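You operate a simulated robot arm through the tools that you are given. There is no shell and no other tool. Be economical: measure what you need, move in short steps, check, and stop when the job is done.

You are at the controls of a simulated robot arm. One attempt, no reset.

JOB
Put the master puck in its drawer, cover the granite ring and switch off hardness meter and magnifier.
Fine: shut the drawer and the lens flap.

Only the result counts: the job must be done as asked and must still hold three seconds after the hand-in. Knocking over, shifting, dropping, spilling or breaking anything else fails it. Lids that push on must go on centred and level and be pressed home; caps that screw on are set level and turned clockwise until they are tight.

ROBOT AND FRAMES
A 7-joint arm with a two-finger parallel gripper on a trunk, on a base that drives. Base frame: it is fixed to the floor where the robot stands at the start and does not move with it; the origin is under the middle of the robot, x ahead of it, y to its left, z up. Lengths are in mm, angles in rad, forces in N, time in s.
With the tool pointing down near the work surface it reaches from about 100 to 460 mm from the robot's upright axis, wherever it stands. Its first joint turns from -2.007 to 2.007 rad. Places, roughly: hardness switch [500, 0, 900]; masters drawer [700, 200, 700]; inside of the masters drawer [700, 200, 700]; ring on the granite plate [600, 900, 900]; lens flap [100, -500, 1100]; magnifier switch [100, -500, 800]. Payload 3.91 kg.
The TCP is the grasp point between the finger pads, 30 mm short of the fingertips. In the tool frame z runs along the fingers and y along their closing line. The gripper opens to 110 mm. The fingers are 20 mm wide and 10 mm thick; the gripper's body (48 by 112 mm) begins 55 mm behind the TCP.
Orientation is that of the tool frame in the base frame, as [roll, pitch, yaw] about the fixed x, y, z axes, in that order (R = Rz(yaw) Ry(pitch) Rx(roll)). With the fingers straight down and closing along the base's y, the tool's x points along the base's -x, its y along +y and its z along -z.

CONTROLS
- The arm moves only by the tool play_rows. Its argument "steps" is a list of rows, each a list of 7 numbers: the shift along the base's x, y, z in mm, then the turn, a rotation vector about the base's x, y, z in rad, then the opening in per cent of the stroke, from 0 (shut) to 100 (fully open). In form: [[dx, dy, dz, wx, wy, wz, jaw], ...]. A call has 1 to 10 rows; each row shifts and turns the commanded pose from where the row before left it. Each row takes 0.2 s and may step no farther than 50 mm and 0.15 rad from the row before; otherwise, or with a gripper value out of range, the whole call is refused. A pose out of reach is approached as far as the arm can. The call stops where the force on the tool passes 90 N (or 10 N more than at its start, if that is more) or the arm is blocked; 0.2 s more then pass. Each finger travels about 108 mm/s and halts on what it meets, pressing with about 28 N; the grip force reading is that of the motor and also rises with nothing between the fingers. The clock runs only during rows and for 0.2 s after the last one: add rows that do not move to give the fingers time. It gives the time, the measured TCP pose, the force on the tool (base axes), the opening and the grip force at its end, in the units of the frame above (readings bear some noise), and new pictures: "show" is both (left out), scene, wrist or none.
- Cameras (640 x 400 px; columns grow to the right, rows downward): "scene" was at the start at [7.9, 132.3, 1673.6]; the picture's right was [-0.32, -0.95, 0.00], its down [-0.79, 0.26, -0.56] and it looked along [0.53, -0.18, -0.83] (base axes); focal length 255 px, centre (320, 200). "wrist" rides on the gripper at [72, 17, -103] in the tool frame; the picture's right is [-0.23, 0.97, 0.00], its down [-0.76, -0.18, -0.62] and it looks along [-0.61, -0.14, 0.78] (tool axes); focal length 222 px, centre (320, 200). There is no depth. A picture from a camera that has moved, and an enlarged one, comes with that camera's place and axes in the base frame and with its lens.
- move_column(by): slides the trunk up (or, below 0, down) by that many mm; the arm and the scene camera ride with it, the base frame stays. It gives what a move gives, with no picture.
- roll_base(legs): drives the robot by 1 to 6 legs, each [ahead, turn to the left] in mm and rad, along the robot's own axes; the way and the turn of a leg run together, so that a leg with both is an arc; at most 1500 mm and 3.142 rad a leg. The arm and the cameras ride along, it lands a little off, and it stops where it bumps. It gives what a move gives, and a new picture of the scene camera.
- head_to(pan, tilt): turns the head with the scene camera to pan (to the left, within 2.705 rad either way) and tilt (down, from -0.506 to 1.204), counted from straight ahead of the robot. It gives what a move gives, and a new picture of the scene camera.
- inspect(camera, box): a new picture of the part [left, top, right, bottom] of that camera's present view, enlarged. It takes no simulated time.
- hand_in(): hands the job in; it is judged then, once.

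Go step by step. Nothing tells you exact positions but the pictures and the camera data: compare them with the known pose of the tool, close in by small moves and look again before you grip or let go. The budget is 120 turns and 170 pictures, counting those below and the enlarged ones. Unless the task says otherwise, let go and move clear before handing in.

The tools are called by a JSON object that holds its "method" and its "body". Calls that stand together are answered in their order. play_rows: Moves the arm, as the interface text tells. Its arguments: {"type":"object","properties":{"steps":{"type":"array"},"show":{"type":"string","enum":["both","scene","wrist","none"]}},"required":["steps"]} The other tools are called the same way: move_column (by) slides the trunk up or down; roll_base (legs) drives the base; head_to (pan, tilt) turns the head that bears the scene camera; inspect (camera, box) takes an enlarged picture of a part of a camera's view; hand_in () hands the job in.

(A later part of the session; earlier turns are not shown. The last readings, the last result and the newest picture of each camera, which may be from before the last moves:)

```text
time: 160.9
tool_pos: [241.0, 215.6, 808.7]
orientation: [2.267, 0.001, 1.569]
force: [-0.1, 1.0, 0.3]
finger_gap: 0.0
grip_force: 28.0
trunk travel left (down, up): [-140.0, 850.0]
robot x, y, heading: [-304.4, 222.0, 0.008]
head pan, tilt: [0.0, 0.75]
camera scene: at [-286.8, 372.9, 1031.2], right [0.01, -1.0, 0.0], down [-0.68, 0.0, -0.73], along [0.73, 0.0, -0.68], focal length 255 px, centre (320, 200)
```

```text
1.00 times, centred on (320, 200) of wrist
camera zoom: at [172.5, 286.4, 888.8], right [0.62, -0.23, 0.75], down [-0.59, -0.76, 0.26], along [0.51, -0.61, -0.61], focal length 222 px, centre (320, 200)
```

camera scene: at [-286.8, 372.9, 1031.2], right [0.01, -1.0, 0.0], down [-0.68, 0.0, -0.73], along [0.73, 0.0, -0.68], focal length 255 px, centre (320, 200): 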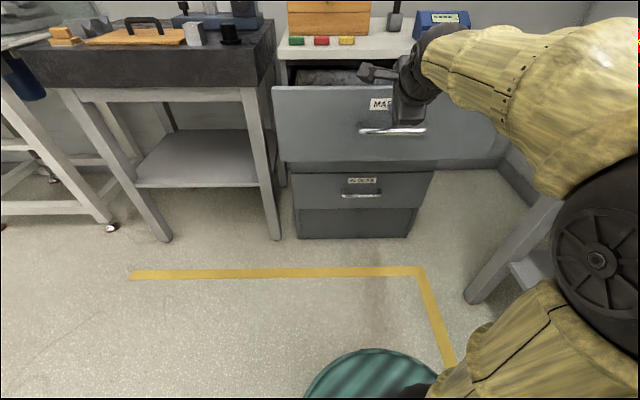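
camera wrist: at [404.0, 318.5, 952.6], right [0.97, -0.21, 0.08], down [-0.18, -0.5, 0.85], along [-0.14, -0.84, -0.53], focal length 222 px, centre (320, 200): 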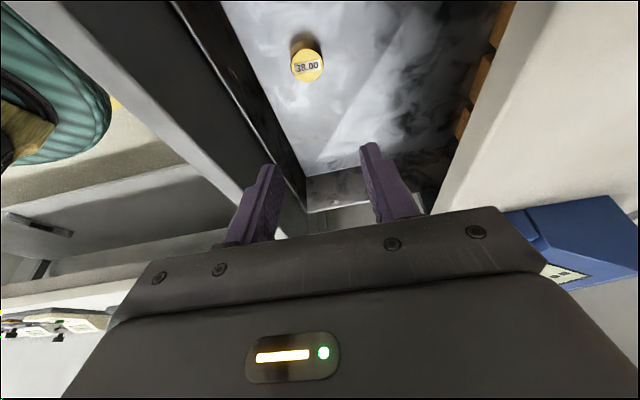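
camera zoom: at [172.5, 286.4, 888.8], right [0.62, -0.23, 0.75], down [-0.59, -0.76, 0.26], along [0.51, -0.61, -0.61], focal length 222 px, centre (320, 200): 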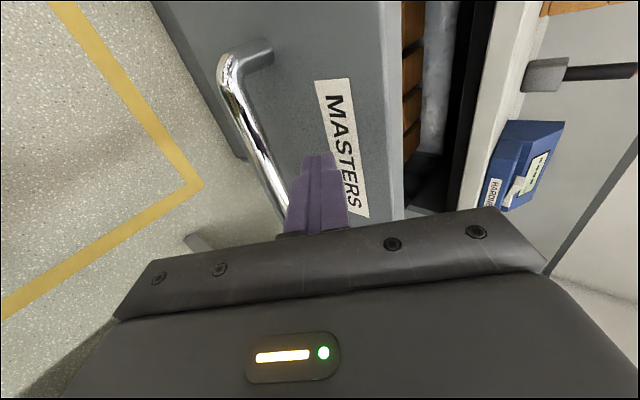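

{"method": "roll_base", "body": {"legs": [[195, 0]]}}

{"method": "inspect", "body": {"camera": "wrist", "box": [0, 0, 640, 400]}}

```text
time: 162.5
tool_pos: [432.8, 215.9, 809.2]
orientation: [2.266, -0.001, 1.571]
force: [0.3, -0.8, 0.0]
finger_gap: 0.0
grip_force: 27.9
trunk travel left (down, up): [-140.0, 850.0]
robot x, y, heading: [-118.1, 218.6, 0.009]
head pan, tilt: [0.0, 0.75]
camera scene: at [-95.4, 373.8, 1031.2], right [0.0, -1.0, 0.0], down [-0.68, 0.0, -0.73], along [0.73, 0.0, -0.68], focal length 255 px, centre (320, 200)
```

scene: 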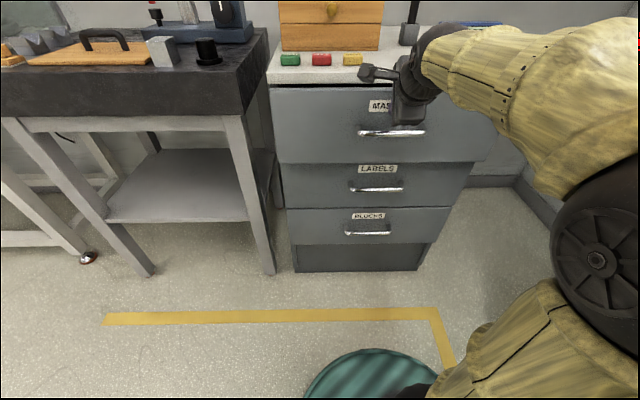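

```text
1.00 times, centred on (320, 200) of wrist
camera zoom: at [363.8, 286.8, 888.8], right [0.62, -0.23, 0.75], down [-0.59, -0.76, 0.26], along [0.51, -0.61, -0.61], focal length 222 px, centre (320, 200)
```

zoom: 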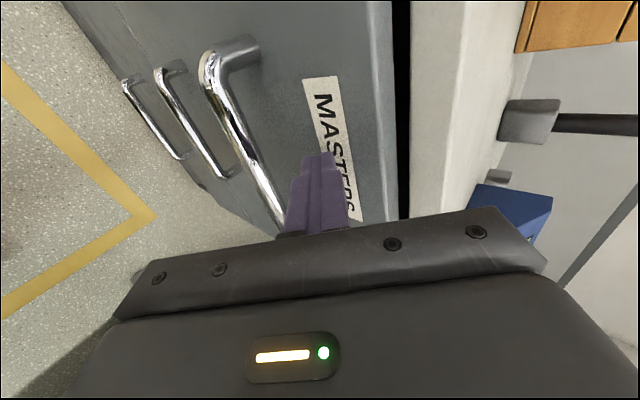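

{"method": "play_rows", "body": {"steps": [[10, 0, 0, 0, 0, 0, 0], [10, 0, 0, 0, 0, 0, 0], [8, 0, 0, 0, 0, 0, 0], [6, 0, 0, 0, 0, 0, 0]], "show": "wrist"}}

```text
time: 163.5
tool_pos: [466.7, 215.7, 809.3]
orientation: [2.266, -0.003, 1.569]
force: [0.0, 0.5, 0.3]
finger_gap: 0.0
grip_force: 28.5
trunk travel left (down, up): [-140.0, 850.0]
robot x, y, heading: [-118.6, 220.0, 0.012]
head pan, tilt: [0.0, 0.75]
camera wrist: at [397.4, 287.5, 888.7], right [0.62, -0.23, 0.75], down [-0.59, -0.76, 0.26], along [0.51, -0.61, -0.61], focal length 222 px, centre (320, 200)
```

wrist: 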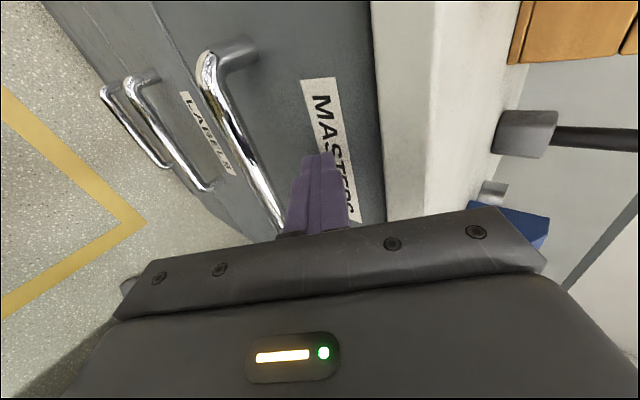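

{"method": "play_rows", "body": {"steps": [[4, 0, 0, 0, 0, 0, 0], [4, 0, 0, 0, 0, 0, 0], [4, 0, 0, 0, 0, 0, 0]], "show": "wrist"}}

```text
time: 164.3
tool_pos: [470.4, 216.2, 808.4]
orientation: [2.278, -0.002, 1.572]
force: [-72.7, 3.0, -9.2]
finger_gap: 0.1
grip_force: 28.3
trunk travel left (down, up): [-140.0, 850.0]
robot x, y, heading: [-121.2, 219.6, 0.01]
head pan, tilt: [0.0, 0.75]
camera wrist: at [402.5, 287.4, 890.2], right [0.63, -0.23, 0.74], down [-0.59, -0.76, 0.27], along [0.5, -0.61, -0.62], focal length 222 px, centre (320, 200)
```

wrist: 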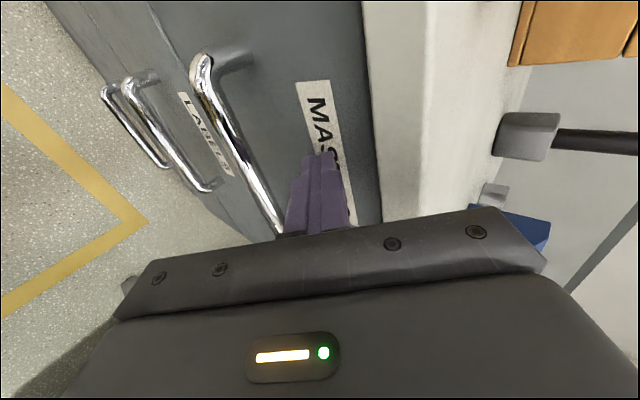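

The drawer is shut (73 N resistance). I back off and raise to look at the hardness meter switch.

{"method": "play_rows", "body": {"steps": [[-20, 0, 0, 0, 0, 0, 0], [-30, 0, 10, 0, 0, 0, 0], [-30, 0, 10, 0, 0, 0, 0]], "show": "none"}}

{"method": "move_column", "body": {"by": 330}}

{"method": "play_rows", "body": {"steps": [[20, -20, 0, 0, 0.146, 0, 0], [20, -20, 0, 0, 0.146, 0, 0], [20, -20, 0, 0, 0.146, 0, 0], [20, -20, 0, 0, 0.146, 0, 0], [20, -20, 0, 0, 0.146, 0, 0], [0, -20, 0, 0, 0.145, 0, 0]], "show": "both"}}

```text
time: 165.1
tool_pos: [399.0, 214.7, 829.5]
orientation: [2.268, 0.0, 1.57]
force: [0.4, 0.8, 0.4]
finger_gap: 0.0
grip_force: 28.3
trunk travel left (down, up): [-140.0, 850.0]
robot x, y, heading: [-120.1, 216.5, 0.004]
head pan, tilt: [0.0, 0.75]
```

```text
time: 168.3
tool_pos: [399.2, 215.1, 1157.8]
orientation: [2.268, 0.002, 1.57]
force: [-0.2, -0.4, -0.3]
finger_gap: 0.0
grip_force: 28.1
trunk travel left (down, up): [-470.0, 520.0]
robot x, y, heading: [-119.4, 219.1, 0.006]
head pan, tilt: [0.0, 0.75]
```

```text
time: 169.7
tool_pos: [472.4, 109.5, 1153.0]
orientation: [2.996, 0.002, 1.569]
force: [-0.9, 1.2, 0.2]
finger_gap: 0.1
grip_force: 27.8
out of reach, approached as far as the arm can: row 5, 6
trunk travel left (down, up): [-470.0, 520.0]
robot x, y, heading: [-118.8, 217.3, 0.005]
head pan, tilt: [0.0, 0.75]
camera scene: at [-96.4, 375.0, 1361.1], right [0.0, -1.0, 0.0], down [-0.68, 0.0, -0.73], along [0.73, 0.0, -0.68], focal length 255 px, centre (320, 200)
camera wrist: at [472.6, 181.3, 1259.1], right [0.96, -0.23, 0.14], down [-0.27, -0.76, 0.59], along [-0.03, -0.61, -0.79], focal length 222 px, centre (320, 200)
```

scene: 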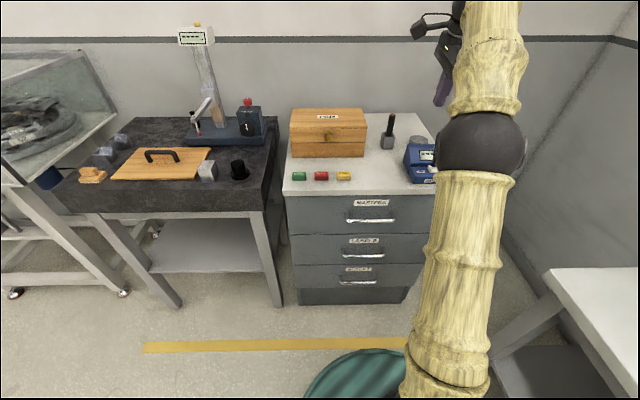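
wrist: 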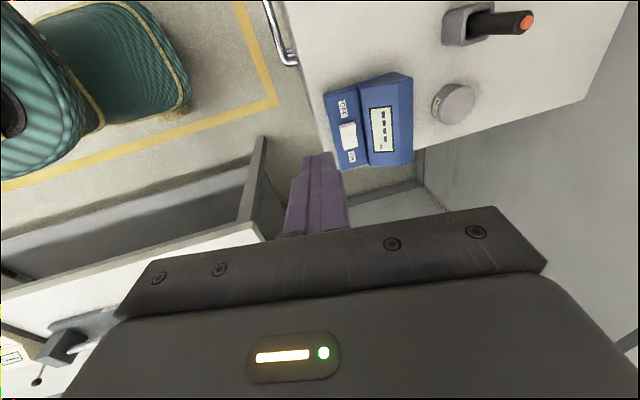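

{"method": "inspect", "body": {"camera": "wrist", "box": [310, 60, 430, 190]}}

{"method": "inspect", "body": {"camera": "scene", "box": [280, 100, 450, 310]}}

```text
3.08 times, centred on (370, 125) of wrist
camera zoom: at [472.6, 181.3, 1259.1], right [0.96, -0.23, 0.14], down [-0.27, -0.76, 0.59], along [-0.03, -0.61, -0.79], focal length 684 px, centre (166, 431)
```

zoom: 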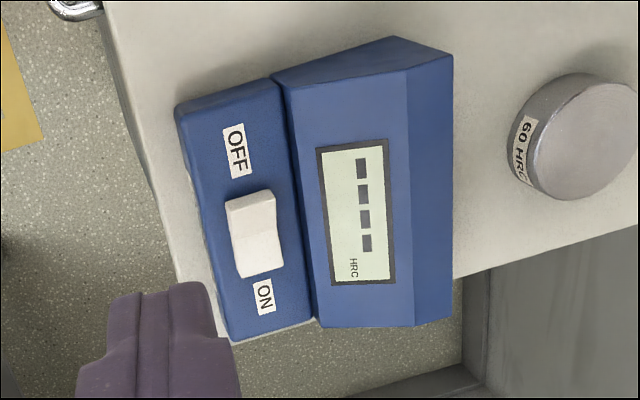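

```text
1.90 times, centred on (365, 205) of scene
camera zoom: at [-96.4, 375.0, 1361.1], right [0.0, -1.0, 0.0], down [-0.68, 0.0, -0.73], along [0.73, 0.0, -0.68], focal length 486 px, centre (234, 190)
```

zoom: 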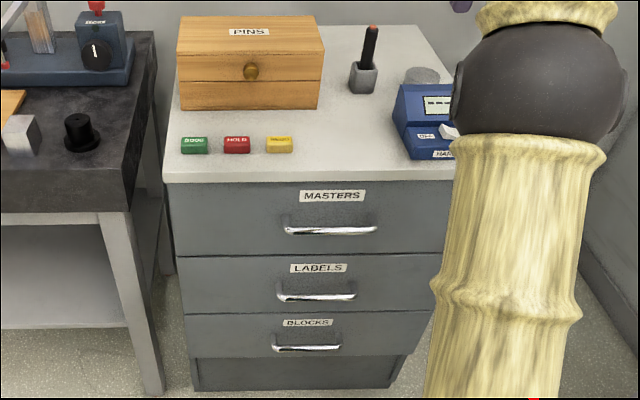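

The drawer is flush. The switch is a rocker at about [541, 16, 890], its OFF end towards +y. I drive nearer and put the closed fingers above the OFF end.

{"method": "play_rows", "body": {"steps": [[-30, 0, 0, 0, -0.1, 0, 0], [-30, 0, 0, 0, -0.1, 0, 0], [-30, -10, 0, 0, 0, 0, 0]], "show": "none"}}

{"method": "roll_base", "body": {"legs": [[170, 0]]}}

```text
time: 170.5
tool_pos: [382.5, 101.8, 1153.6]
orientation: [2.843, -0.001, 1.57]
force: [-0.2, -0.4, 0.0]
finger_gap: 0.0
grip_force: 28.0
trunk travel left (down, up): [-470.0, 520.0]
robot x, y, heading: [-117.7, 222.5, 0.004]
head pan, tilt: [0.0, 0.75]
```

```text
time: 172.0
tool_pos: [547.9, 103.1, 1151.7]
orientation: [2.846, -0.001, 1.569]
force: [-0.5, 0.5, 0.2]
finger_gap: 0.1
grip_force: 27.8
trunk travel left (down, up): [-470.0, 520.0]
robot x, y, heading: [48.3, 219.6, 0.006]
head pan, tilt: [0.0, 0.75]
camera scene: at [69.7, 374.7, 1361.2], right [0.01, -1.0, 0.0], down [-0.68, 0.0, -0.73], along [0.73, 0.0, -0.68], focal length 255 px, centre (320, 200)
```

scene: 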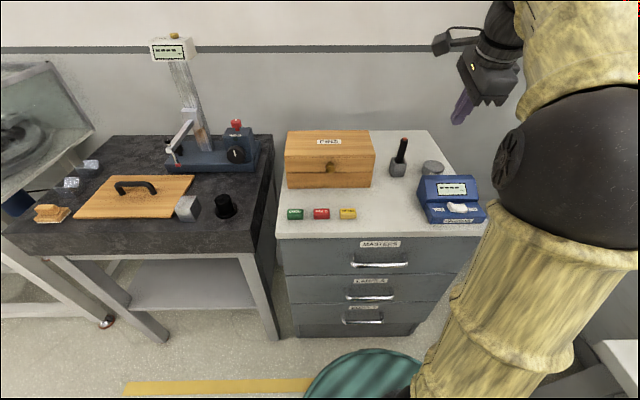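

{"method": "inspect", "body": {"camera": "scene", "box": [410, 165, 490, 235]}}

{"method": "play_rows", "body": {"steps": [[-10, -20, -40, 0, 0, 0, 0], [-5, -20, -40, 0, 0, 0, 0], [0, -20, -40, 0, 0, 0, 0], [0, -9, -40, 0, 0, 0, 0], [0, 0, -20, 0, 0, 0, 0]], "show": "both"}}

```text
5.71 times, centred on (450, 200) of scene
camera zoom: at [69.7, 374.7, 1361.2], right [0.01, -1.0, 0.0], down [-0.68, 0.0, -0.73], along [0.73, 0.0, -0.68], focal length 1459 px, centre (-423, 200)
```

zoom: 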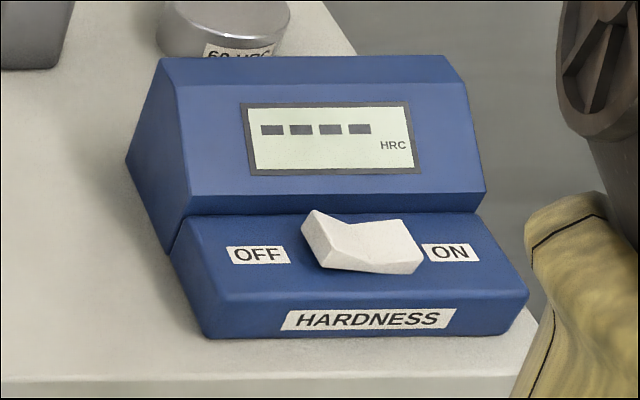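

```text
time: 173.2
tool_pos: [532.6, 34.5, 970.2]
orientation: [2.844, 0.002, 1.572]
force: [0.1, 0.2, -0.1]
finger_gap: 0.0
grip_force: 28.0
trunk travel left (down, up): [-470.0, 520.0]
robot x, y, heading: [47.2, 221.6, 0.009]
head pan, tilt: [0.0, 0.75]
camera scene: at [69.3, 374.6, 1361.3], right [0.01, -1.0, 0.0], down [-0.68, 0.0, -0.73], along [0.73, 0.0, -0.68], focal length 255 px, centre (320, 200)
camera wrist: at [517.0, 105.1, 1075.9], right [0.93, -0.23, 0.29], down [-0.35, -0.76, 0.54], along [0.09, -0.61, -0.79], focal length 222 px, centre (320, 200)
```

scene: 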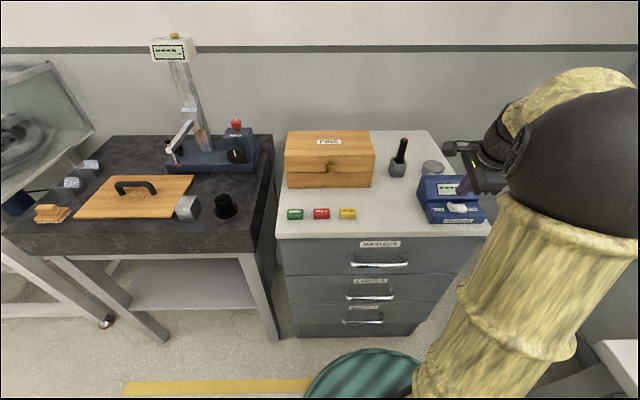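
wrist: 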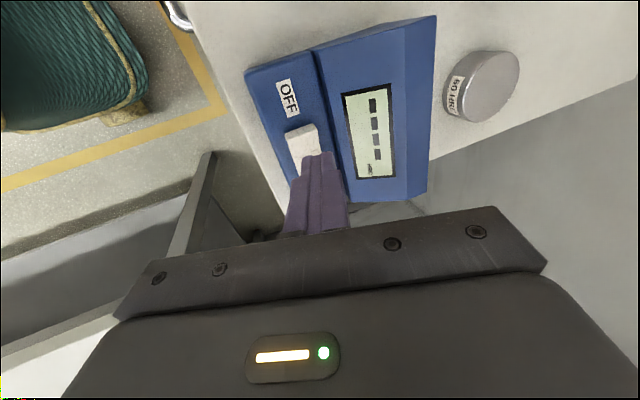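

The OFF end of the rocker is raised (so it is ON). I press it down.

{"method": "play_rows", "body": {"steps": [[0, 2, -20, 0, 0, 0, 0], [0, 0, -15, 0, 0, 0, 0], [0, 0, -5, 0, 0, 0, 0], [0, 0, -4, 0, 0, 0, 0], [0, 0, -3, 0, 0, 0, 0]], "show": "none"}}

{"method": "inspect", "body": {"camera": "scene", "box": [410, 165, 490, 235]}}

```text
time: 174.4
tool_pos: [532.1, 36.0, 931.0]
orientation: [2.83, 0.006, 1.572]
force: [4.0, 6.9, 49.0]
finger_gap: 0.0
grip_force: 28.1
trunk travel left (down, up): [-470.0, 520.0]
robot x, y, heading: [50.0, 222.0, 0.008]
head pan, tilt: [0.0, 0.75]
```

```text
5.71 times, centred on (450, 200) of scene
camera zoom: at [66.1, 376.8, 1361.9], right [0.01, -1.0, 0.0], down [-0.68, -0.01, -0.73], along [0.73, 0.0, -0.68], focal length 1459 px, centre (-423, 200)
```

zoom: 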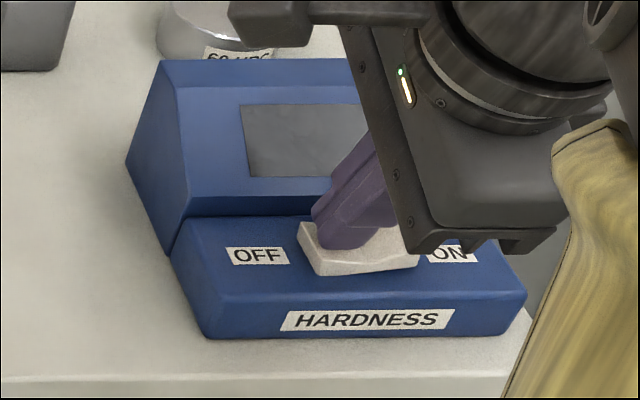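

The display went dark: it is off. I lift away.

{"method": "play_rows", "body": {"steps": [[0, 0, 20, 0, 0, 0, 0], [0, 0, 40, 0, 0, 0, 0], [-10, 10, 45, 0, 0, 0, 0], [-30, 20, 30, 0, 0, 0, 0], [-30, 20, 20, 0, 0, 0, 0], [-30, 20, 0, 0, 0, 0, 0]], "show": "none"}}

{"method": "inspect", "body": {"camera": "scene", "box": [410, 165, 490, 235]}}

{"method": "roll_base", "body": {"legs": [[-300, 0]]}}

{"method": "head_to", "body": {"pan": -0.9, "tilt": 0.5}}

```text
time: 175.8
tool_pos: [432.8, 104.7, 1079.7]
orientation: [2.847, 0.001, 1.569]
force: [0.3, 0.3, -0.2]
finger_gap: 0.0
grip_force: 27.9
trunk travel left (down, up): [-470.0, 520.0]
robot x, y, heading: [49.7, 223.9, 0.007]
head pan, tilt: [0.0, 0.75]
```

```text
5.71 times, centred on (450, 200) of scene
camera zoom: at [69.0, 374.7, 1361.3], right [0.01, -1.0, 0.0], down [-0.68, 0.0, -0.73], along [0.73, 0.0, -0.68], focal length 1459 px, centre (-423, 200)
```

zoom: 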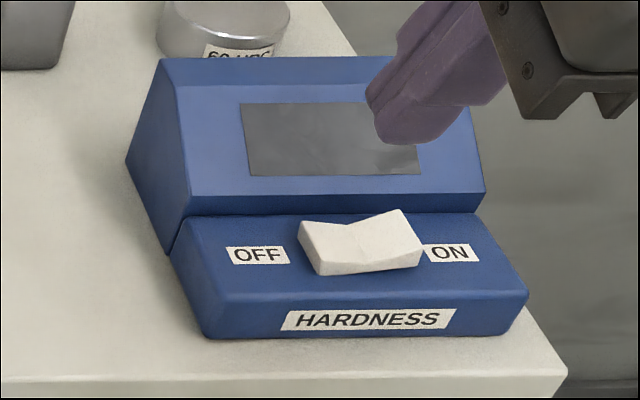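

```text
time: 177.8
tool_pos: [134.6, 101.7, 1079.3]
orientation: [2.845, -0.002, 1.562]
force: [-0.6, -0.7, 0.3]
finger_gap: 0.1
grip_force: 28.2
trunk travel left (down, up): [-470.0, 520.0]
robot x, y, heading: [-251.3, 218.8, -0.004]
head pan, tilt: [0.0, 0.75]
camera scene: at [-228.0, 374.1, 1361.3], right [0.0, -1.0, 0.0], down [-0.68, 0.0, -0.73], along [0.73, 0.0, -0.68], focal length 255 px, centre (320, 200)
```

scene: 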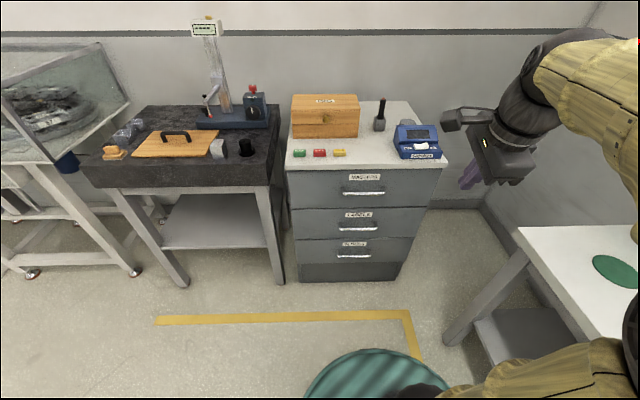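

```text
time: 179.0
tool_pos: [134.7, 100.7, 1078.5]
orientation: [2.844, -0.001, 1.563]
force: [0.1, -0.3, 0.3]
finger_gap: 0.0
grip_force: 28.1
trunk travel left (down, up): [-470.0, 520.0]
robot x, y, heading: [-251.6, 221.1, -0.007]
head pan, tilt: [-0.901, 0.499]
camera scene: at [-254.3, 302.9, 1383.2], right [-0.79, -0.62, 0.0], down [-0.3, 0.38, -0.88], along [0.54, -0.69, -0.48], focal length 255 px, centre (320, 200)
```

scene: 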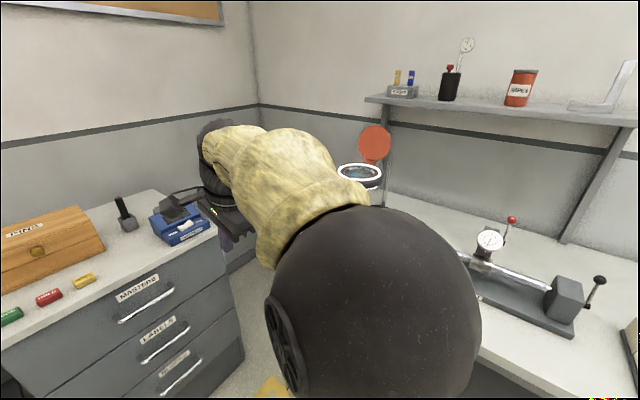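

Hardness meter is off. Now I go to the magnifier bench: drive ahead and turn right.

{"method": "roll_base", "body": {"legs": [[325, 0], [0, -1.57]]}}

{"method": "head_to", "body": {"pan": 0.0, "tilt": 0.6}}

```text
time: 185.0
tool_pos: [-56.0, -164.6, 1078.0]
orientation: [2.846, 0.0, -0.027]
force: [0.0, -0.2, -0.5]
finger_gap: 0.2
grip_force: 28.0
trunk travel left (down, up): [-470.0, 520.0]
robot x, y, heading: [68.2, 220.1, -1.594]
head pan, tilt: [-0.901, 0.499]
camera scene: at [150.9, 222.7, 1383.2], right [-0.61, 0.8, 0.0], down [0.38, 0.29, -0.88], along [-0.7, -0.53, -0.48], focal length 255 px, centre (320, 200)
```

scene: 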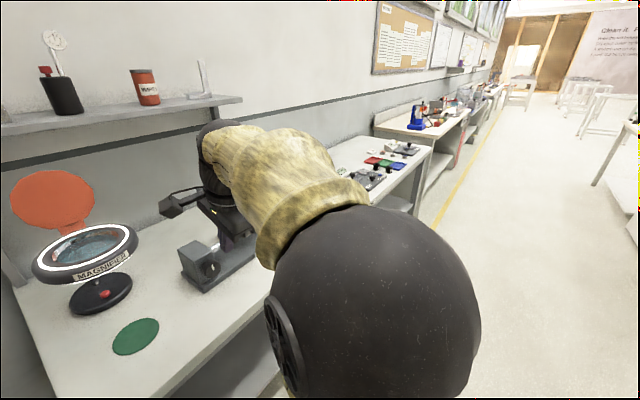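

```text
time: 186.2
tool_pos: [-56.5, -164.6, 1079.0]
orientation: [2.845, -0.002, -0.026]
force: [-0.6, 0.6, 0.3]
finger_gap: 0.1
grip_force: 27.3
trunk travel left (down, up): [-470.0, 520.0]
robot x, y, heading: [69.1, 222.8, -1.591]
head pan, tilt: [0.0, 0.6]
camera scene: at [221.5, 189.4, 1374.1], right [-1.0, 0.02, 0.0], down [0.01, 0.56, -0.83], along [-0.02, -0.82, -0.56], focal length 255 px, centre (320, 200)
```

scene: 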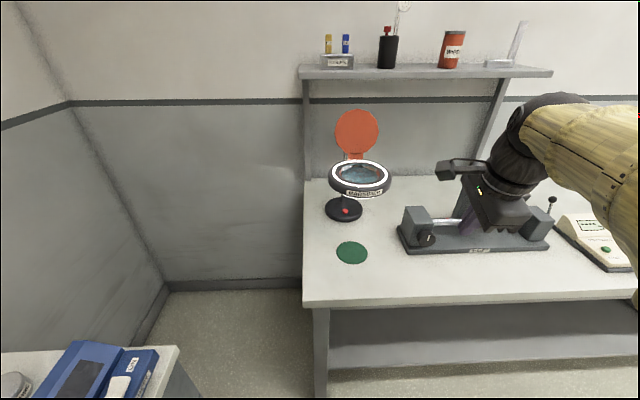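

{"method": "inspect", "body": {"camera": "scene", "box": [300, 100, 420, 230]}}

```text
3.08 times, centred on (360, 165) of scene
camera zoom: at [221.5, 189.4, 1374.1], right [-1.0, 0.02, 0.0], down [0.01, 0.56, -0.83], along [-0.02, -0.82, -0.56], focal length 786 px, centre (197, 308)
```

zoom: 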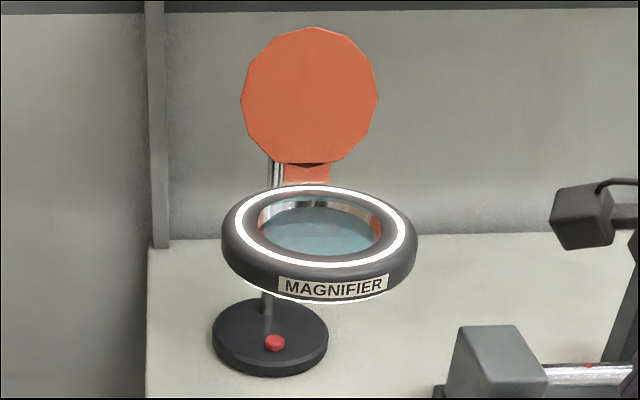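

I triangulate: lens ring centre ≈[109,−365,1064], open flap centre ≈[112,−448,1154] hinged at the back, red push button on the foot. I raise the arm and drive up to the bench.

{"method": "move_column", "body": {"by": 230}}

{"method": "roll_base", "body": {"legs": [[190, 0]]}}

{"method": "head_to", "body": {"pan": 0.2, "tilt": 0.9}}

```text
time: 188.6
tool_pos: [-56.9, -163.5, 1310.5]
orientation: [2.846, 0.001, -0.027]
force: [0.5, -0.2, -0.8]
finger_gap: 0.0
grip_force: 28.1
trunk travel left (down, up): [-700.0, 290.0]
robot x, y, heading: [69.7, 216.7, -1.595]
head pan, tilt: [0.0, 0.6]
```

```text
time: 190.2
tool_pos: [-57.2, -353.4, 1308.3]
orientation: [2.846, -0.003, -0.02]
force: [-0.2, -0.3, 0.2]
finger_gap: 0.0
grip_force: 28.1
trunk travel left (down, up): [-700.0, 290.0]
robot x, y, heading: [63.4, 33.8, -1.583]
head pan, tilt: [0.0, 0.6]
camera scene: at [218.4, 1.0, 1604.1], right [-1.0, 0.02, 0.0], down [0.01, 0.57, -0.82], along [-0.01, -0.82, -0.57], focal length 255 px, centre (320, 200)
```

scene: 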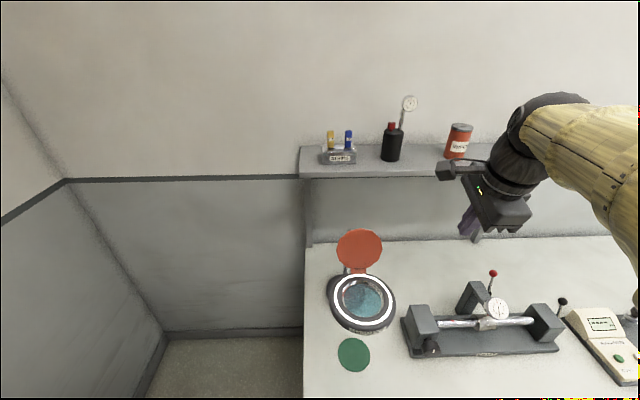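

```text
time: 191.0
tool_pos: [-57.6, -352.6, 1308.2]
orientation: [2.845, 0.001, -0.019]
force: [0.3, 0.4, -0.1]
finger_gap: 0.1
grip_force: 27.8
trunk travel left (down, up): [-700.0, 290.0]
robot x, y, heading: [68.0, 31.5, -1.582]
head pan, tilt: [0.201, 0.901]
camera scene: at [233.6, 16.5, 1579.4], right [-0.98, -0.18, 0.0], down [-0.14, 0.77, -0.62], along [0.11, -0.61, -0.78], focal length 255 px, centre (320, 200)
```

scene: 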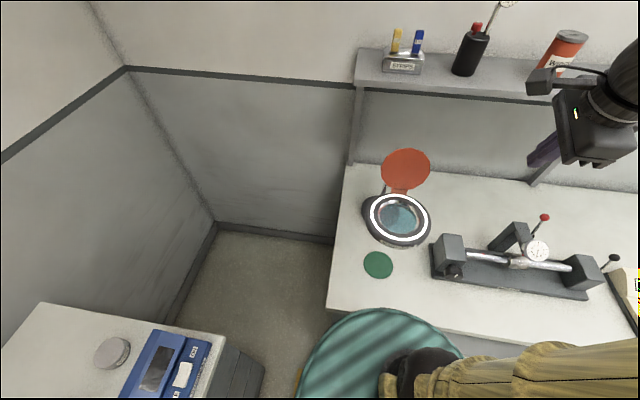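

I move over the flap with the shut fingers, to just behind it.

{"method": "play_rows", "body": {"steps": [[34, -20, 0, 0.05, 0, 0, 0], [34, -25, 0, 0.05, 0, 0, 0], [34, -25, 0, 0.05, 0, 0, 0], [34, -28, 0, 0, 0, 0, 0], [34, -29, 0, 0, 0, 0, 0]], "show": "both"}}

```text
time: 192.2
tool_pos: [114.7, -484.0, 1310.3]
orientation: [2.998, 0.003, -0.021]
force: [-0.3, -0.1, 0.0]
finger_gap: 0.1
grip_force: 28.0
trunk travel left (down, up): [-700.0, 290.0]
robot x, y, heading: [68.1, 33.0, -1.587]
head pan, tilt: [0.201, 0.901]
camera scene: at [234.6, 15.2, 1579.2], right [-0.98, -0.18, 0.0], down [-0.15, 0.77, -0.62], along [0.11, -0.61, -0.78], focal length 255 px, centre (320, 200)
camera wrist: at [185.6, -488.0, 1413.8], right [-0.25, -0.96, 0.14], down [-0.75, 0.28, 0.59], along [-0.61, 0.04, -0.79], focal length 222 px, centre (320, 200)
```

scene: 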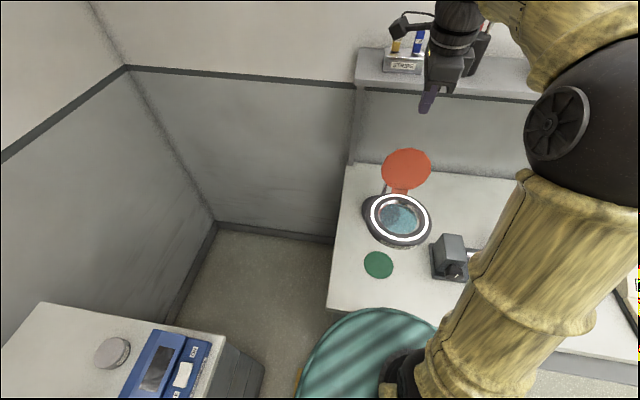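
wrist: 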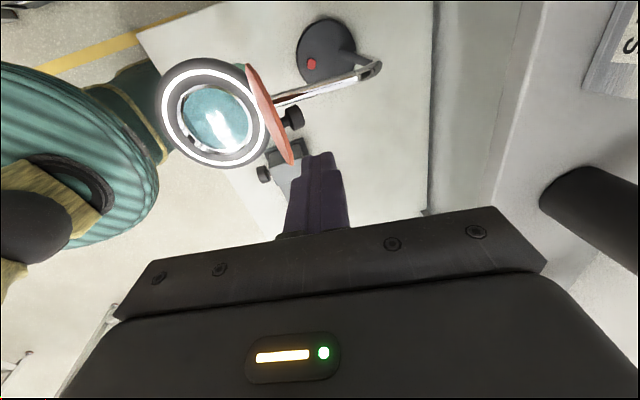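

{"method": "play_rows", "body": {"steps": [[0, 0, -35, 0, 0, 0, 0], [0, 0, -35, 0, 0, 0, 0], [0, 0, -34, 0, 0, 0, 0]], "show": "both"}}

```text
time: 193.0
tool_pos: [112.6, -480.3, 1212.8]
orientation: [2.973, 0.0, -0.02]
force: [-1.2, -6.0, 59.1]
finger_gap: 0.0
grip_force: 28.1
trunk travel left (down, up): [-700.0, 290.0]
robot x, y, heading: [66.4, 30.4, -1.587]
head pan, tilt: [0.201, 0.901]
camera scene: at [232.7, 20.7, 1580.9], right [-0.98, -0.18, 0.0], down [-0.14, 0.77, -0.62], along [0.12, -0.61, -0.78], focal length 255 px, centre (320, 200)
camera wrist: at [184.2, -482.1, 1318.0], right [-0.25, -0.95, 0.16], down [-0.76, 0.3, 0.58], along [-0.61, 0.02, -0.79], focal length 222 px, centre (320, 200)
```

scene: 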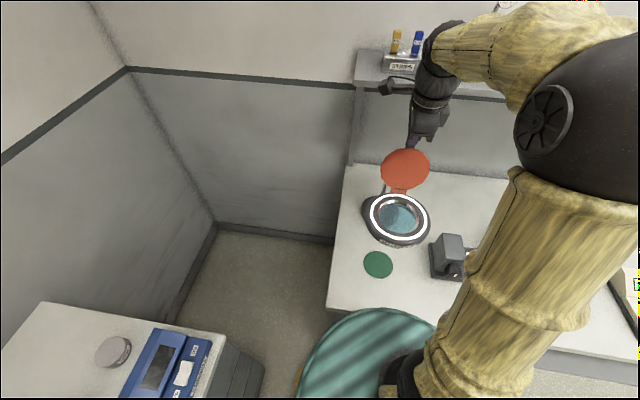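
wrist: 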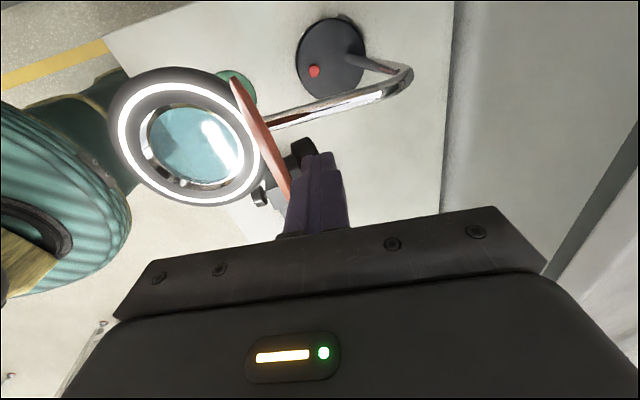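

Unexpected contact (59 N). I lift at once and look.

{"method": "play_rows", "body": {"steps": [[0, 0, 15, 0, 0, 0, 0], [0, 0, 15, 0, 0, 0, 0]], "show": "none"}}

{"method": "inspect", "body": {"camera": "wrist", "box": [80, 0, 480, 240]}}

{"method": "inspect", "body": {"camera": "scene", "box": [340, 20, 480, 260]}}

```text
time: 193.6
tool_pos: [113.1, -478.8, 1233.8]
orientation: [2.999, 0.004, -0.02]
force: [-0.7, -0.1, 0.4]
finger_gap: 0.0
grip_force: 28.2
trunk travel left (down, up): [-700.0, 290.0]
robot x, y, heading: [67.3, 31.7, -1.582]
head pan, tilt: [0.201, 0.901]
```

```text
1.60 times, centred on (280, 120) of wrist
camera zoom: at [184.6, -481.8, 1338.9], right [-0.25, -0.96, 0.14], down [-0.75, 0.28, 0.59], along [-0.61, 0.04, -0.79], focal length 355 px, centre (384, 328)
```

zoom: 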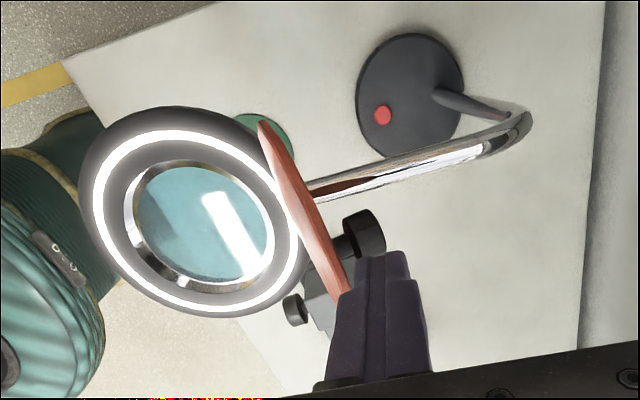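

```text
1.67 times, centred on (410, 140) of scene
camera zoom: at [233.4, 17.0, 1578.9], right [-0.98, -0.18, 0.0], down [-0.14, 0.77, -0.62], along [0.11, -0.61, -0.78], focal length 426 px, centre (170, 300)
```

zoom: 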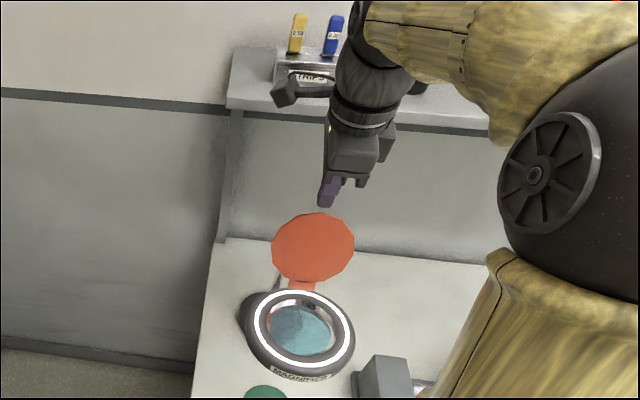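

{"method": "play_rows", "body": {"steps": [[0, -14, 0, 0, 0, 0, 0], [0, 0, -10, 0, 0, 0, 0], [0, 0, -8, 0, 0, 0, 0]], "show": "none"}}

{"method": "inspect", "body": {"camera": "wrist", "box": [80, 0, 480, 240]}}

{"method": "inspect", "body": {"camera": "scene", "box": [360, 100, 460, 220]}}

```text
time: 194.4
tool_pos: [111.6, -492.2, 1215.6]
orientation: [2.997, 0.004, -0.023]
force: [-0.3, 0.1, 0.5]
finger_gap: 0.0
grip_force: 28.3
trunk travel left (down, up): [-700.0, 290.0]
robot x, y, heading: [69.1, 35.0, -1.589]
head pan, tilt: [0.201, 0.901]
```

```text
1.60 times, centred on (280, 120) of wrist
camera zoom: at [183.4, -497.5, 1321.5], right [-0.25, -0.96, 0.14], down [-0.75, 0.28, 0.59], along [-0.61, 0.04, -0.79], focal length 355 px, centre (384, 328)
```

zoom: 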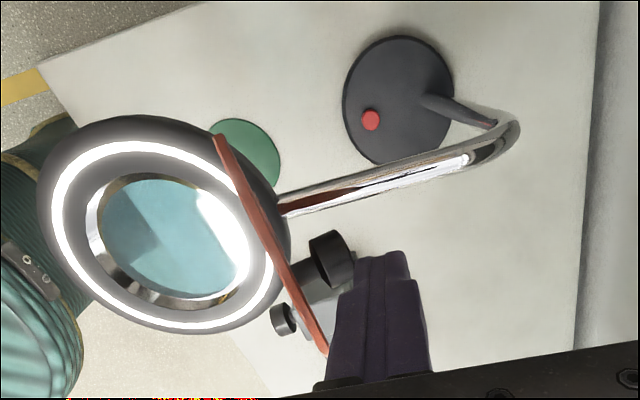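

```text
3.33 times, centred on (410, 160) of scene
camera zoom: at [233.7, 16.3, 1579.3], right [-0.98, -0.18, 0.0], down [-0.14, 0.77, -0.62], along [0.11, -0.61, -0.78], focal length 851 px, centre (20, 333)
```

zoom: 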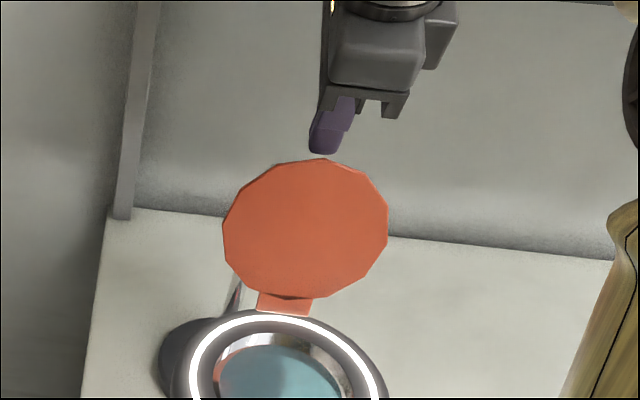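

The flap evidently leans farther back than I took it; now I'm free behind it. I go slightly lower and push it forward.

{"method": "play_rows", "body": {"steps": [[0, 0, -10, 0, 0, 0, 0], [0, 12, 0, 0, 0, 0, 0], [0, 12, 0, 0, 0, 0, 0], [0, 12, 0, 0, 0, 0, 0], [0, 12, 0, 0, 0, 0, 0]], "show": "both"}}

```text
time: 195.6
tool_pos: [114.2, -444.7, 1206.6]
orientation: [2.996, 0.003, -0.022]
force: [-1.2, -0.1, 0.1]
finger_gap: 0.0
grip_force: 27.3
trunk travel left (down, up): [-700.0, 290.0]
robot x, y, heading: [68.2, 31.8, -1.586]
head pan, tilt: [0.201, 0.901]
camera scene: at [233.6, 17.0, 1579.3], right [-0.98, -0.18, 0.0], down [-0.14, 0.77, -0.62], along [0.11, -0.61, -0.78], focal length 255 px, centre (320, 200)
camera wrist: at [184.3, -449.1, 1311.7], right [-0.25, -0.96, 0.14], down [-0.75, 0.28, 0.59], along [-0.61, 0.04, -0.79], focal length 222 px, centre (320, 200)
```

scene: 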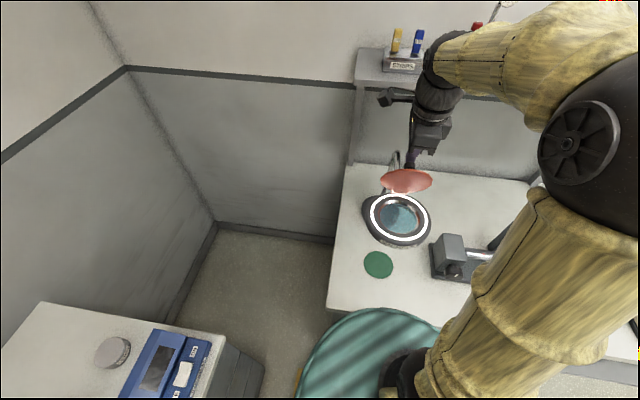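
wrist: 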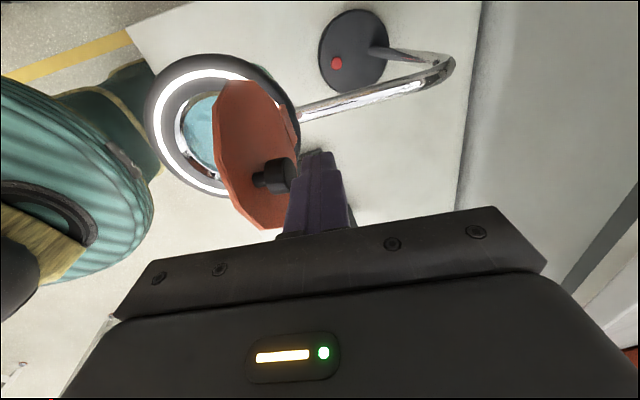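

The flap moves (it has a knob on its back, which I had touched). I carry on along the arc.

{"method": "play_rows", "body": {"steps": [[0, 15, 0, 0, 0, 0, 0], [0, 15, -4, 0, 0, 0, 0], [0, 15, -8, 0, 0, 0, 0], [0, 14, -10, 0, 0, 0, 0]], "show": "both"}}

```text
time: 196.6
tool_pos: [112.3, -388.2, 1186.0]
orientation: [2.995, 0.004, -0.021]
force: [0.8, 0.1, -0.3]
finger_gap: 0.0
grip_force: 28.3
trunk travel left (down, up): [-700.0, 290.0]
robot x, y, heading: [68.5, 30.7, -1.588]
head pan, tilt: [0.201, 0.901]
camera scene: at [233.7, 16.9, 1579.4], right [-0.98, -0.18, 0.0], down [-0.14, 0.77, -0.62], along [0.11, -0.61, -0.78], focal length 255 px, centre (320, 200)
camera wrist: at [183.7, -391.8, 1290.8], right [-0.25, -0.96, 0.14], down [-0.75, 0.28, 0.59], along [-0.61, 0.04, -0.79], focal length 222 px, centre (320, 200)
```

scene: 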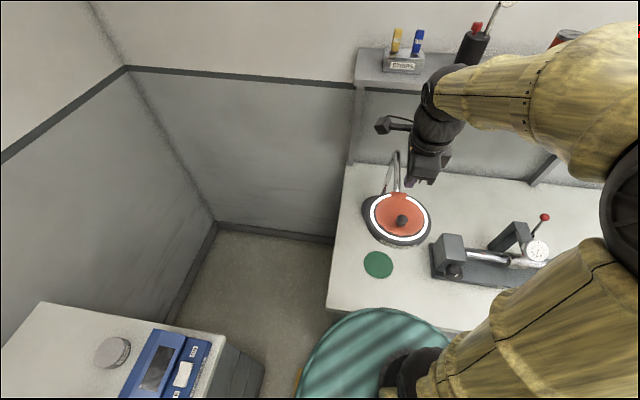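
wrist: 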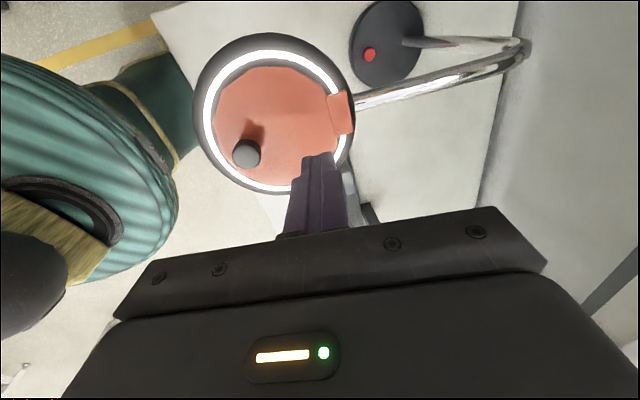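

The flap has fallen shut. I check it, then back off to reach the red button from the front, beneath the lens ring.

{"method": "inspect", "body": {"camera": "scene", "box": [350, 130, 450, 260]}}

{"method": "play_rows", "body": {"steps": [[0, 0, 30, 0, 0, 0, 0], [0, 20, 40, 0, 0, 0, 0]], "show": "none"}}

{"method": "roll_base", "body": {"legs": [[-330, 0]]}}

{"method": "head_to", "body": {"pan": 0.1, "tilt": 0.55}}

```text
3.08 times, centred on (400, 195) of scene
camera zoom: at [233.7, 16.9, 1579.4], right [-0.98, -0.18, 0.0], down [-0.14, 0.77, -0.62], along [0.11, -0.61, -0.78], focal length 786 px, centre (74, 215)
```

zoom: 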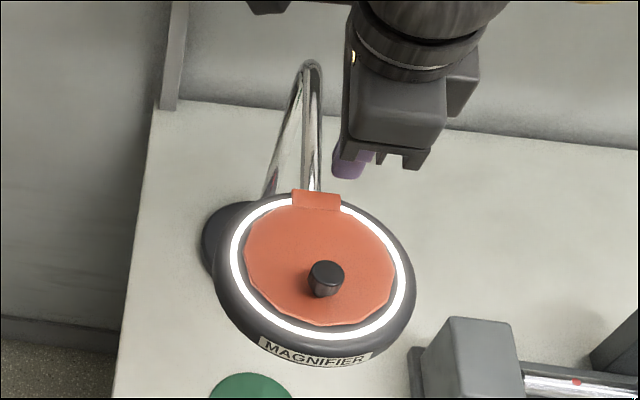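

```text
time: 197.2
tool_pos: [113.6, -366.9, 1256.5]
orientation: [2.995, 0.005, -0.02]
force: [0.1, 0.1, 1.0]
finger_gap: 0.2
grip_force: 27.9
trunk travel left (down, up): [-700.0, 290.0]
robot x, y, heading: [61.1, 30.5, -1.588]
head pan, tilt: [0.201, 0.901]
```

```text
time: 199.3
tool_pos: [118.5, -41.7, 1255.7]
orientation: [2.995, 0.005, -0.024]
force: [0.0, 0.0, -0.3]
finger_gap: 0.0
grip_force: 27.6
trunk travel left (down, up): [-700.0, 290.0]
robot x, y, heading: [75.0, 358.4, -1.59]
head pan, tilt: [0.201, 0.901]
camera scene: at [238.8, 342.8, 1579.4], right [-0.98, -0.18, 0.0], down [-0.14, 0.77, -0.62], along [0.11, -0.61, -0.78], focal length 255 px, centre (320, 200)
```

scene: 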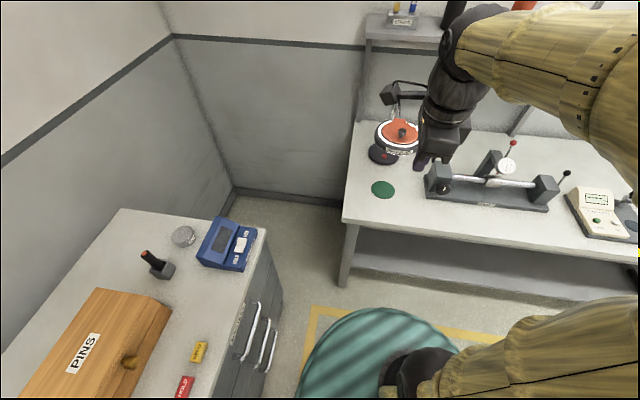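

```text
time: 200.2
tool_pos: [118.7, -42.2, 1255.6]
orientation: [2.995, 0.004, -0.024]
force: [0.5, 0.1, -0.1]
finger_gap: 0.0
grip_force: 28.2
trunk travel left (down, up): [-700.0, 290.0]
robot x, y, heading: [69.4, 361.6, -1.59]
head pan, tilt: [0.099, 0.55]
camera scene: at [232.5, 326.4, 1608.6], right [-1.0, -0.08, 0.0], down [-0.04, 0.52, -0.85], along [0.07, -0.85, -0.52], focal length 255 px, centre (320, 200)
```

scene: 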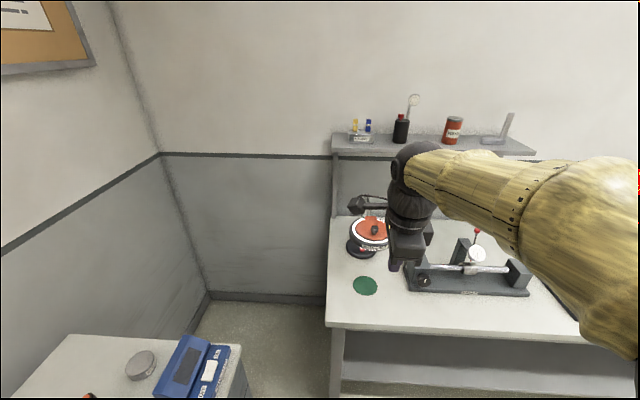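

I turn the hand so that its camera will be on top when the tool points forward.

{"method": "play_rows", "body": {"steps": [[0, 0, 0, 0.14, 0, 0, 0], [0, 0, 0, 0, 0, -0.148, 0], [0, 0, 0, 0, 0, -0.148, 0], [0, 0, 0, 0, 0, -0.148, 0], [0, 0, 0, 0, 0, -0.148, 0], [0, 0, 0, 0, 0, -0.148, 0], [0, 0, 0, 0, 0, -0.148, 0], [0, 0, 0, 0, 0, -0.148, 0], [0, 0, 0, 0, 0, -0.148, 0], [0, 0, 0, 0, 0, -0.148, 0]], "show": "none"}}

{"method": "play_rows", "body": {"steps": [[0, 0, 0, 0, 0, -0.148, 0], [0, 0, 0, 0, 0, -0.09, 0], [0, -15, 0, -0.145, 0, 0, 0], [0, -15, 0, -0.145, 0, 0, 0], [0, -15, 0, -0.145, 0, 0, 0], [0, -15, 0, -0.145, 0, 0, 0], [0, -15, 0, -0.145, 0, 0, 0], [0, -15, 0, -0.145, 0, 0, 0], [0, -10, 0, -0.145, 0, 0, 0], [0, 0, 0, -0.12, 0, 0, 0]], "show": "both"}}

```text
time: 202.4
tool_pos: [129.2, -39.0, 1261.2]
orientation: [3.138, -0.007, -1.274]
force: [-5.4, -0.7, 0.7]
finger_gap: 0.1
grip_force: 28.2
out of reach, approached as far as the arm can: row 10
trunk travel left (down, up): [-700.0, 290.0]
robot x, y, heading: [69.8, 360.4, -1.587]
head pan, tilt: [0.099, 0.55]
```

```text
time: 204.6
tool_pos: [59.1, -139.0, 1264.5]
orientation: [3.061, -1.14, -1.615]
force: [3.9, -0.8, 0.6]
finger_gap: 0.0
grip_force: 27.2
out of reach, approached as far as the arm can: row 1
trunk travel left (down, up): [-700.0, 290.0]
robot x, y, heading: [73.2, 356.5, -1.588]
head pan, tilt: [0.099, 0.55]
camera scene: at [229.8, 327.2, 1609.0], right [-1.0, -0.08, 0.0], down [-0.04, 0.52, -0.85], along [0.07, -0.85, -0.52], focal length 255 px, centre (320, 200)
camera wrist: at [50.9, -75.4, 1375.0], right [-0.96, 0.21, -0.17], down [0.26, 0.86, -0.44], along [0.06, -0.47, -0.88], focal length 222 px, centre (320, 200)
```

scene: 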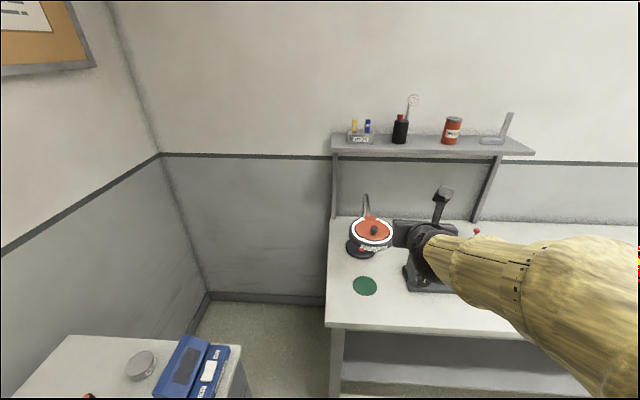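
wrist: 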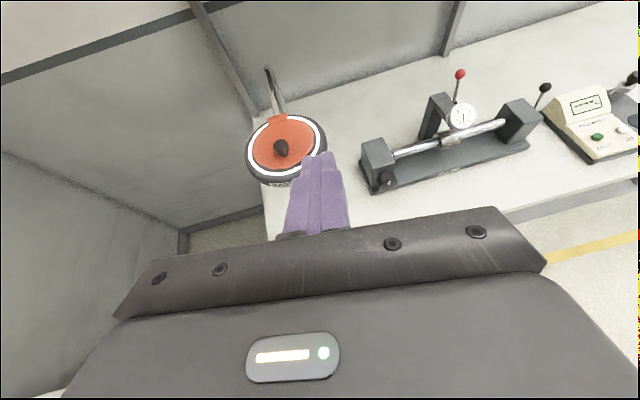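

The pose works. I align x, flatten the tilt a little, lower the trunk and drive in beneath the ring.

{"method": "play_rows", "body": {"steps": [[20, 0, 0, -0.09, 0, 0, 0], [20, 0, 0, 0, 0, 0, 0], [15, 0, 0, 0, 0, 0, 0]], "show": "none"}}

{"method": "move_column", "body": {"by": -395}}

{"method": "head_to", "body": {"pan": 0.0, "tilt": 0.4}}

{"method": "inspect", "body": {"camera": "wrist", "box": [0, 0, 640, 400]}}

```text
time: 205.4
tool_pos: [170.9, -140.0, 1263.8]
orientation: [3.036, -1.23, -1.463]
force: [-0.4, 0.3, 0.8]
finger_gap: 0.0
grip_force: 28.0
trunk travel left (down, up): [-700.0, 290.0]
robot x, y, heading: [71.9, 357.5, -1.588]
head pan, tilt: [0.099, 0.55]
```

```text
time: 209.2
tool_pos: [170.8, -139.6, 869.1]
orientation: [3.04, -1.231, -1.463]
force: [0.3, -0.5, -0.2]
finger_gap: 0.0
grip_force: 27.9
trunk travel left (down, up): [-305.0, 685.0]
robot x, y, heading: [72.0, 358.1, -1.589]
head pan, tilt: [0.099, 0.55]
```

```text
time: 209.8
tool_pos: [172.2, -139.0, 870.1]
orientation: [3.038, -1.23, -1.464]
force: [0.7, 0.2, -0.1]
finger_gap: 0.1
grip_force: 28.3
trunk travel left (down, up): [-305.0, 685.0]
robot x, y, heading: [73.6, 355.7, -1.59]
head pan, tilt: [0.0, 0.4]
camera scene: at [223.5, 323.3, 1227.3], right [-1.0, 0.02, 0.0], down [0.01, 0.39, -0.92], along [-0.01, -0.92, -0.39], focal length 255 px, centre (320, 200)
```

scene: 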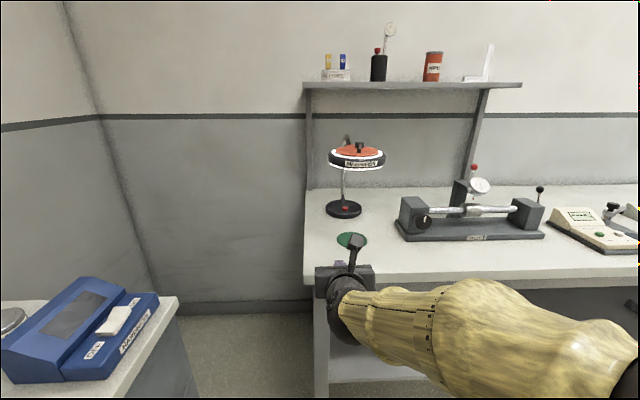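

```text
1.00 times, centred on (320, 200) of wrist
camera zoom: at [155.8, -66.8, 973.3], right [-0.98, 0.06, -0.18], down [0.15, 0.84, -0.52], along [0.12, -0.53, -0.84], focal length 222 px, centre (320, 200)
```

zoom: 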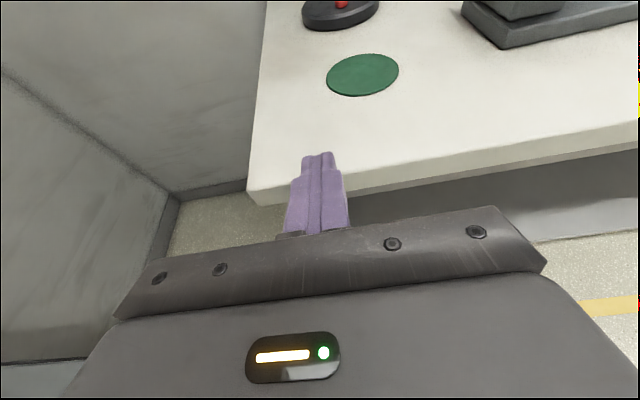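

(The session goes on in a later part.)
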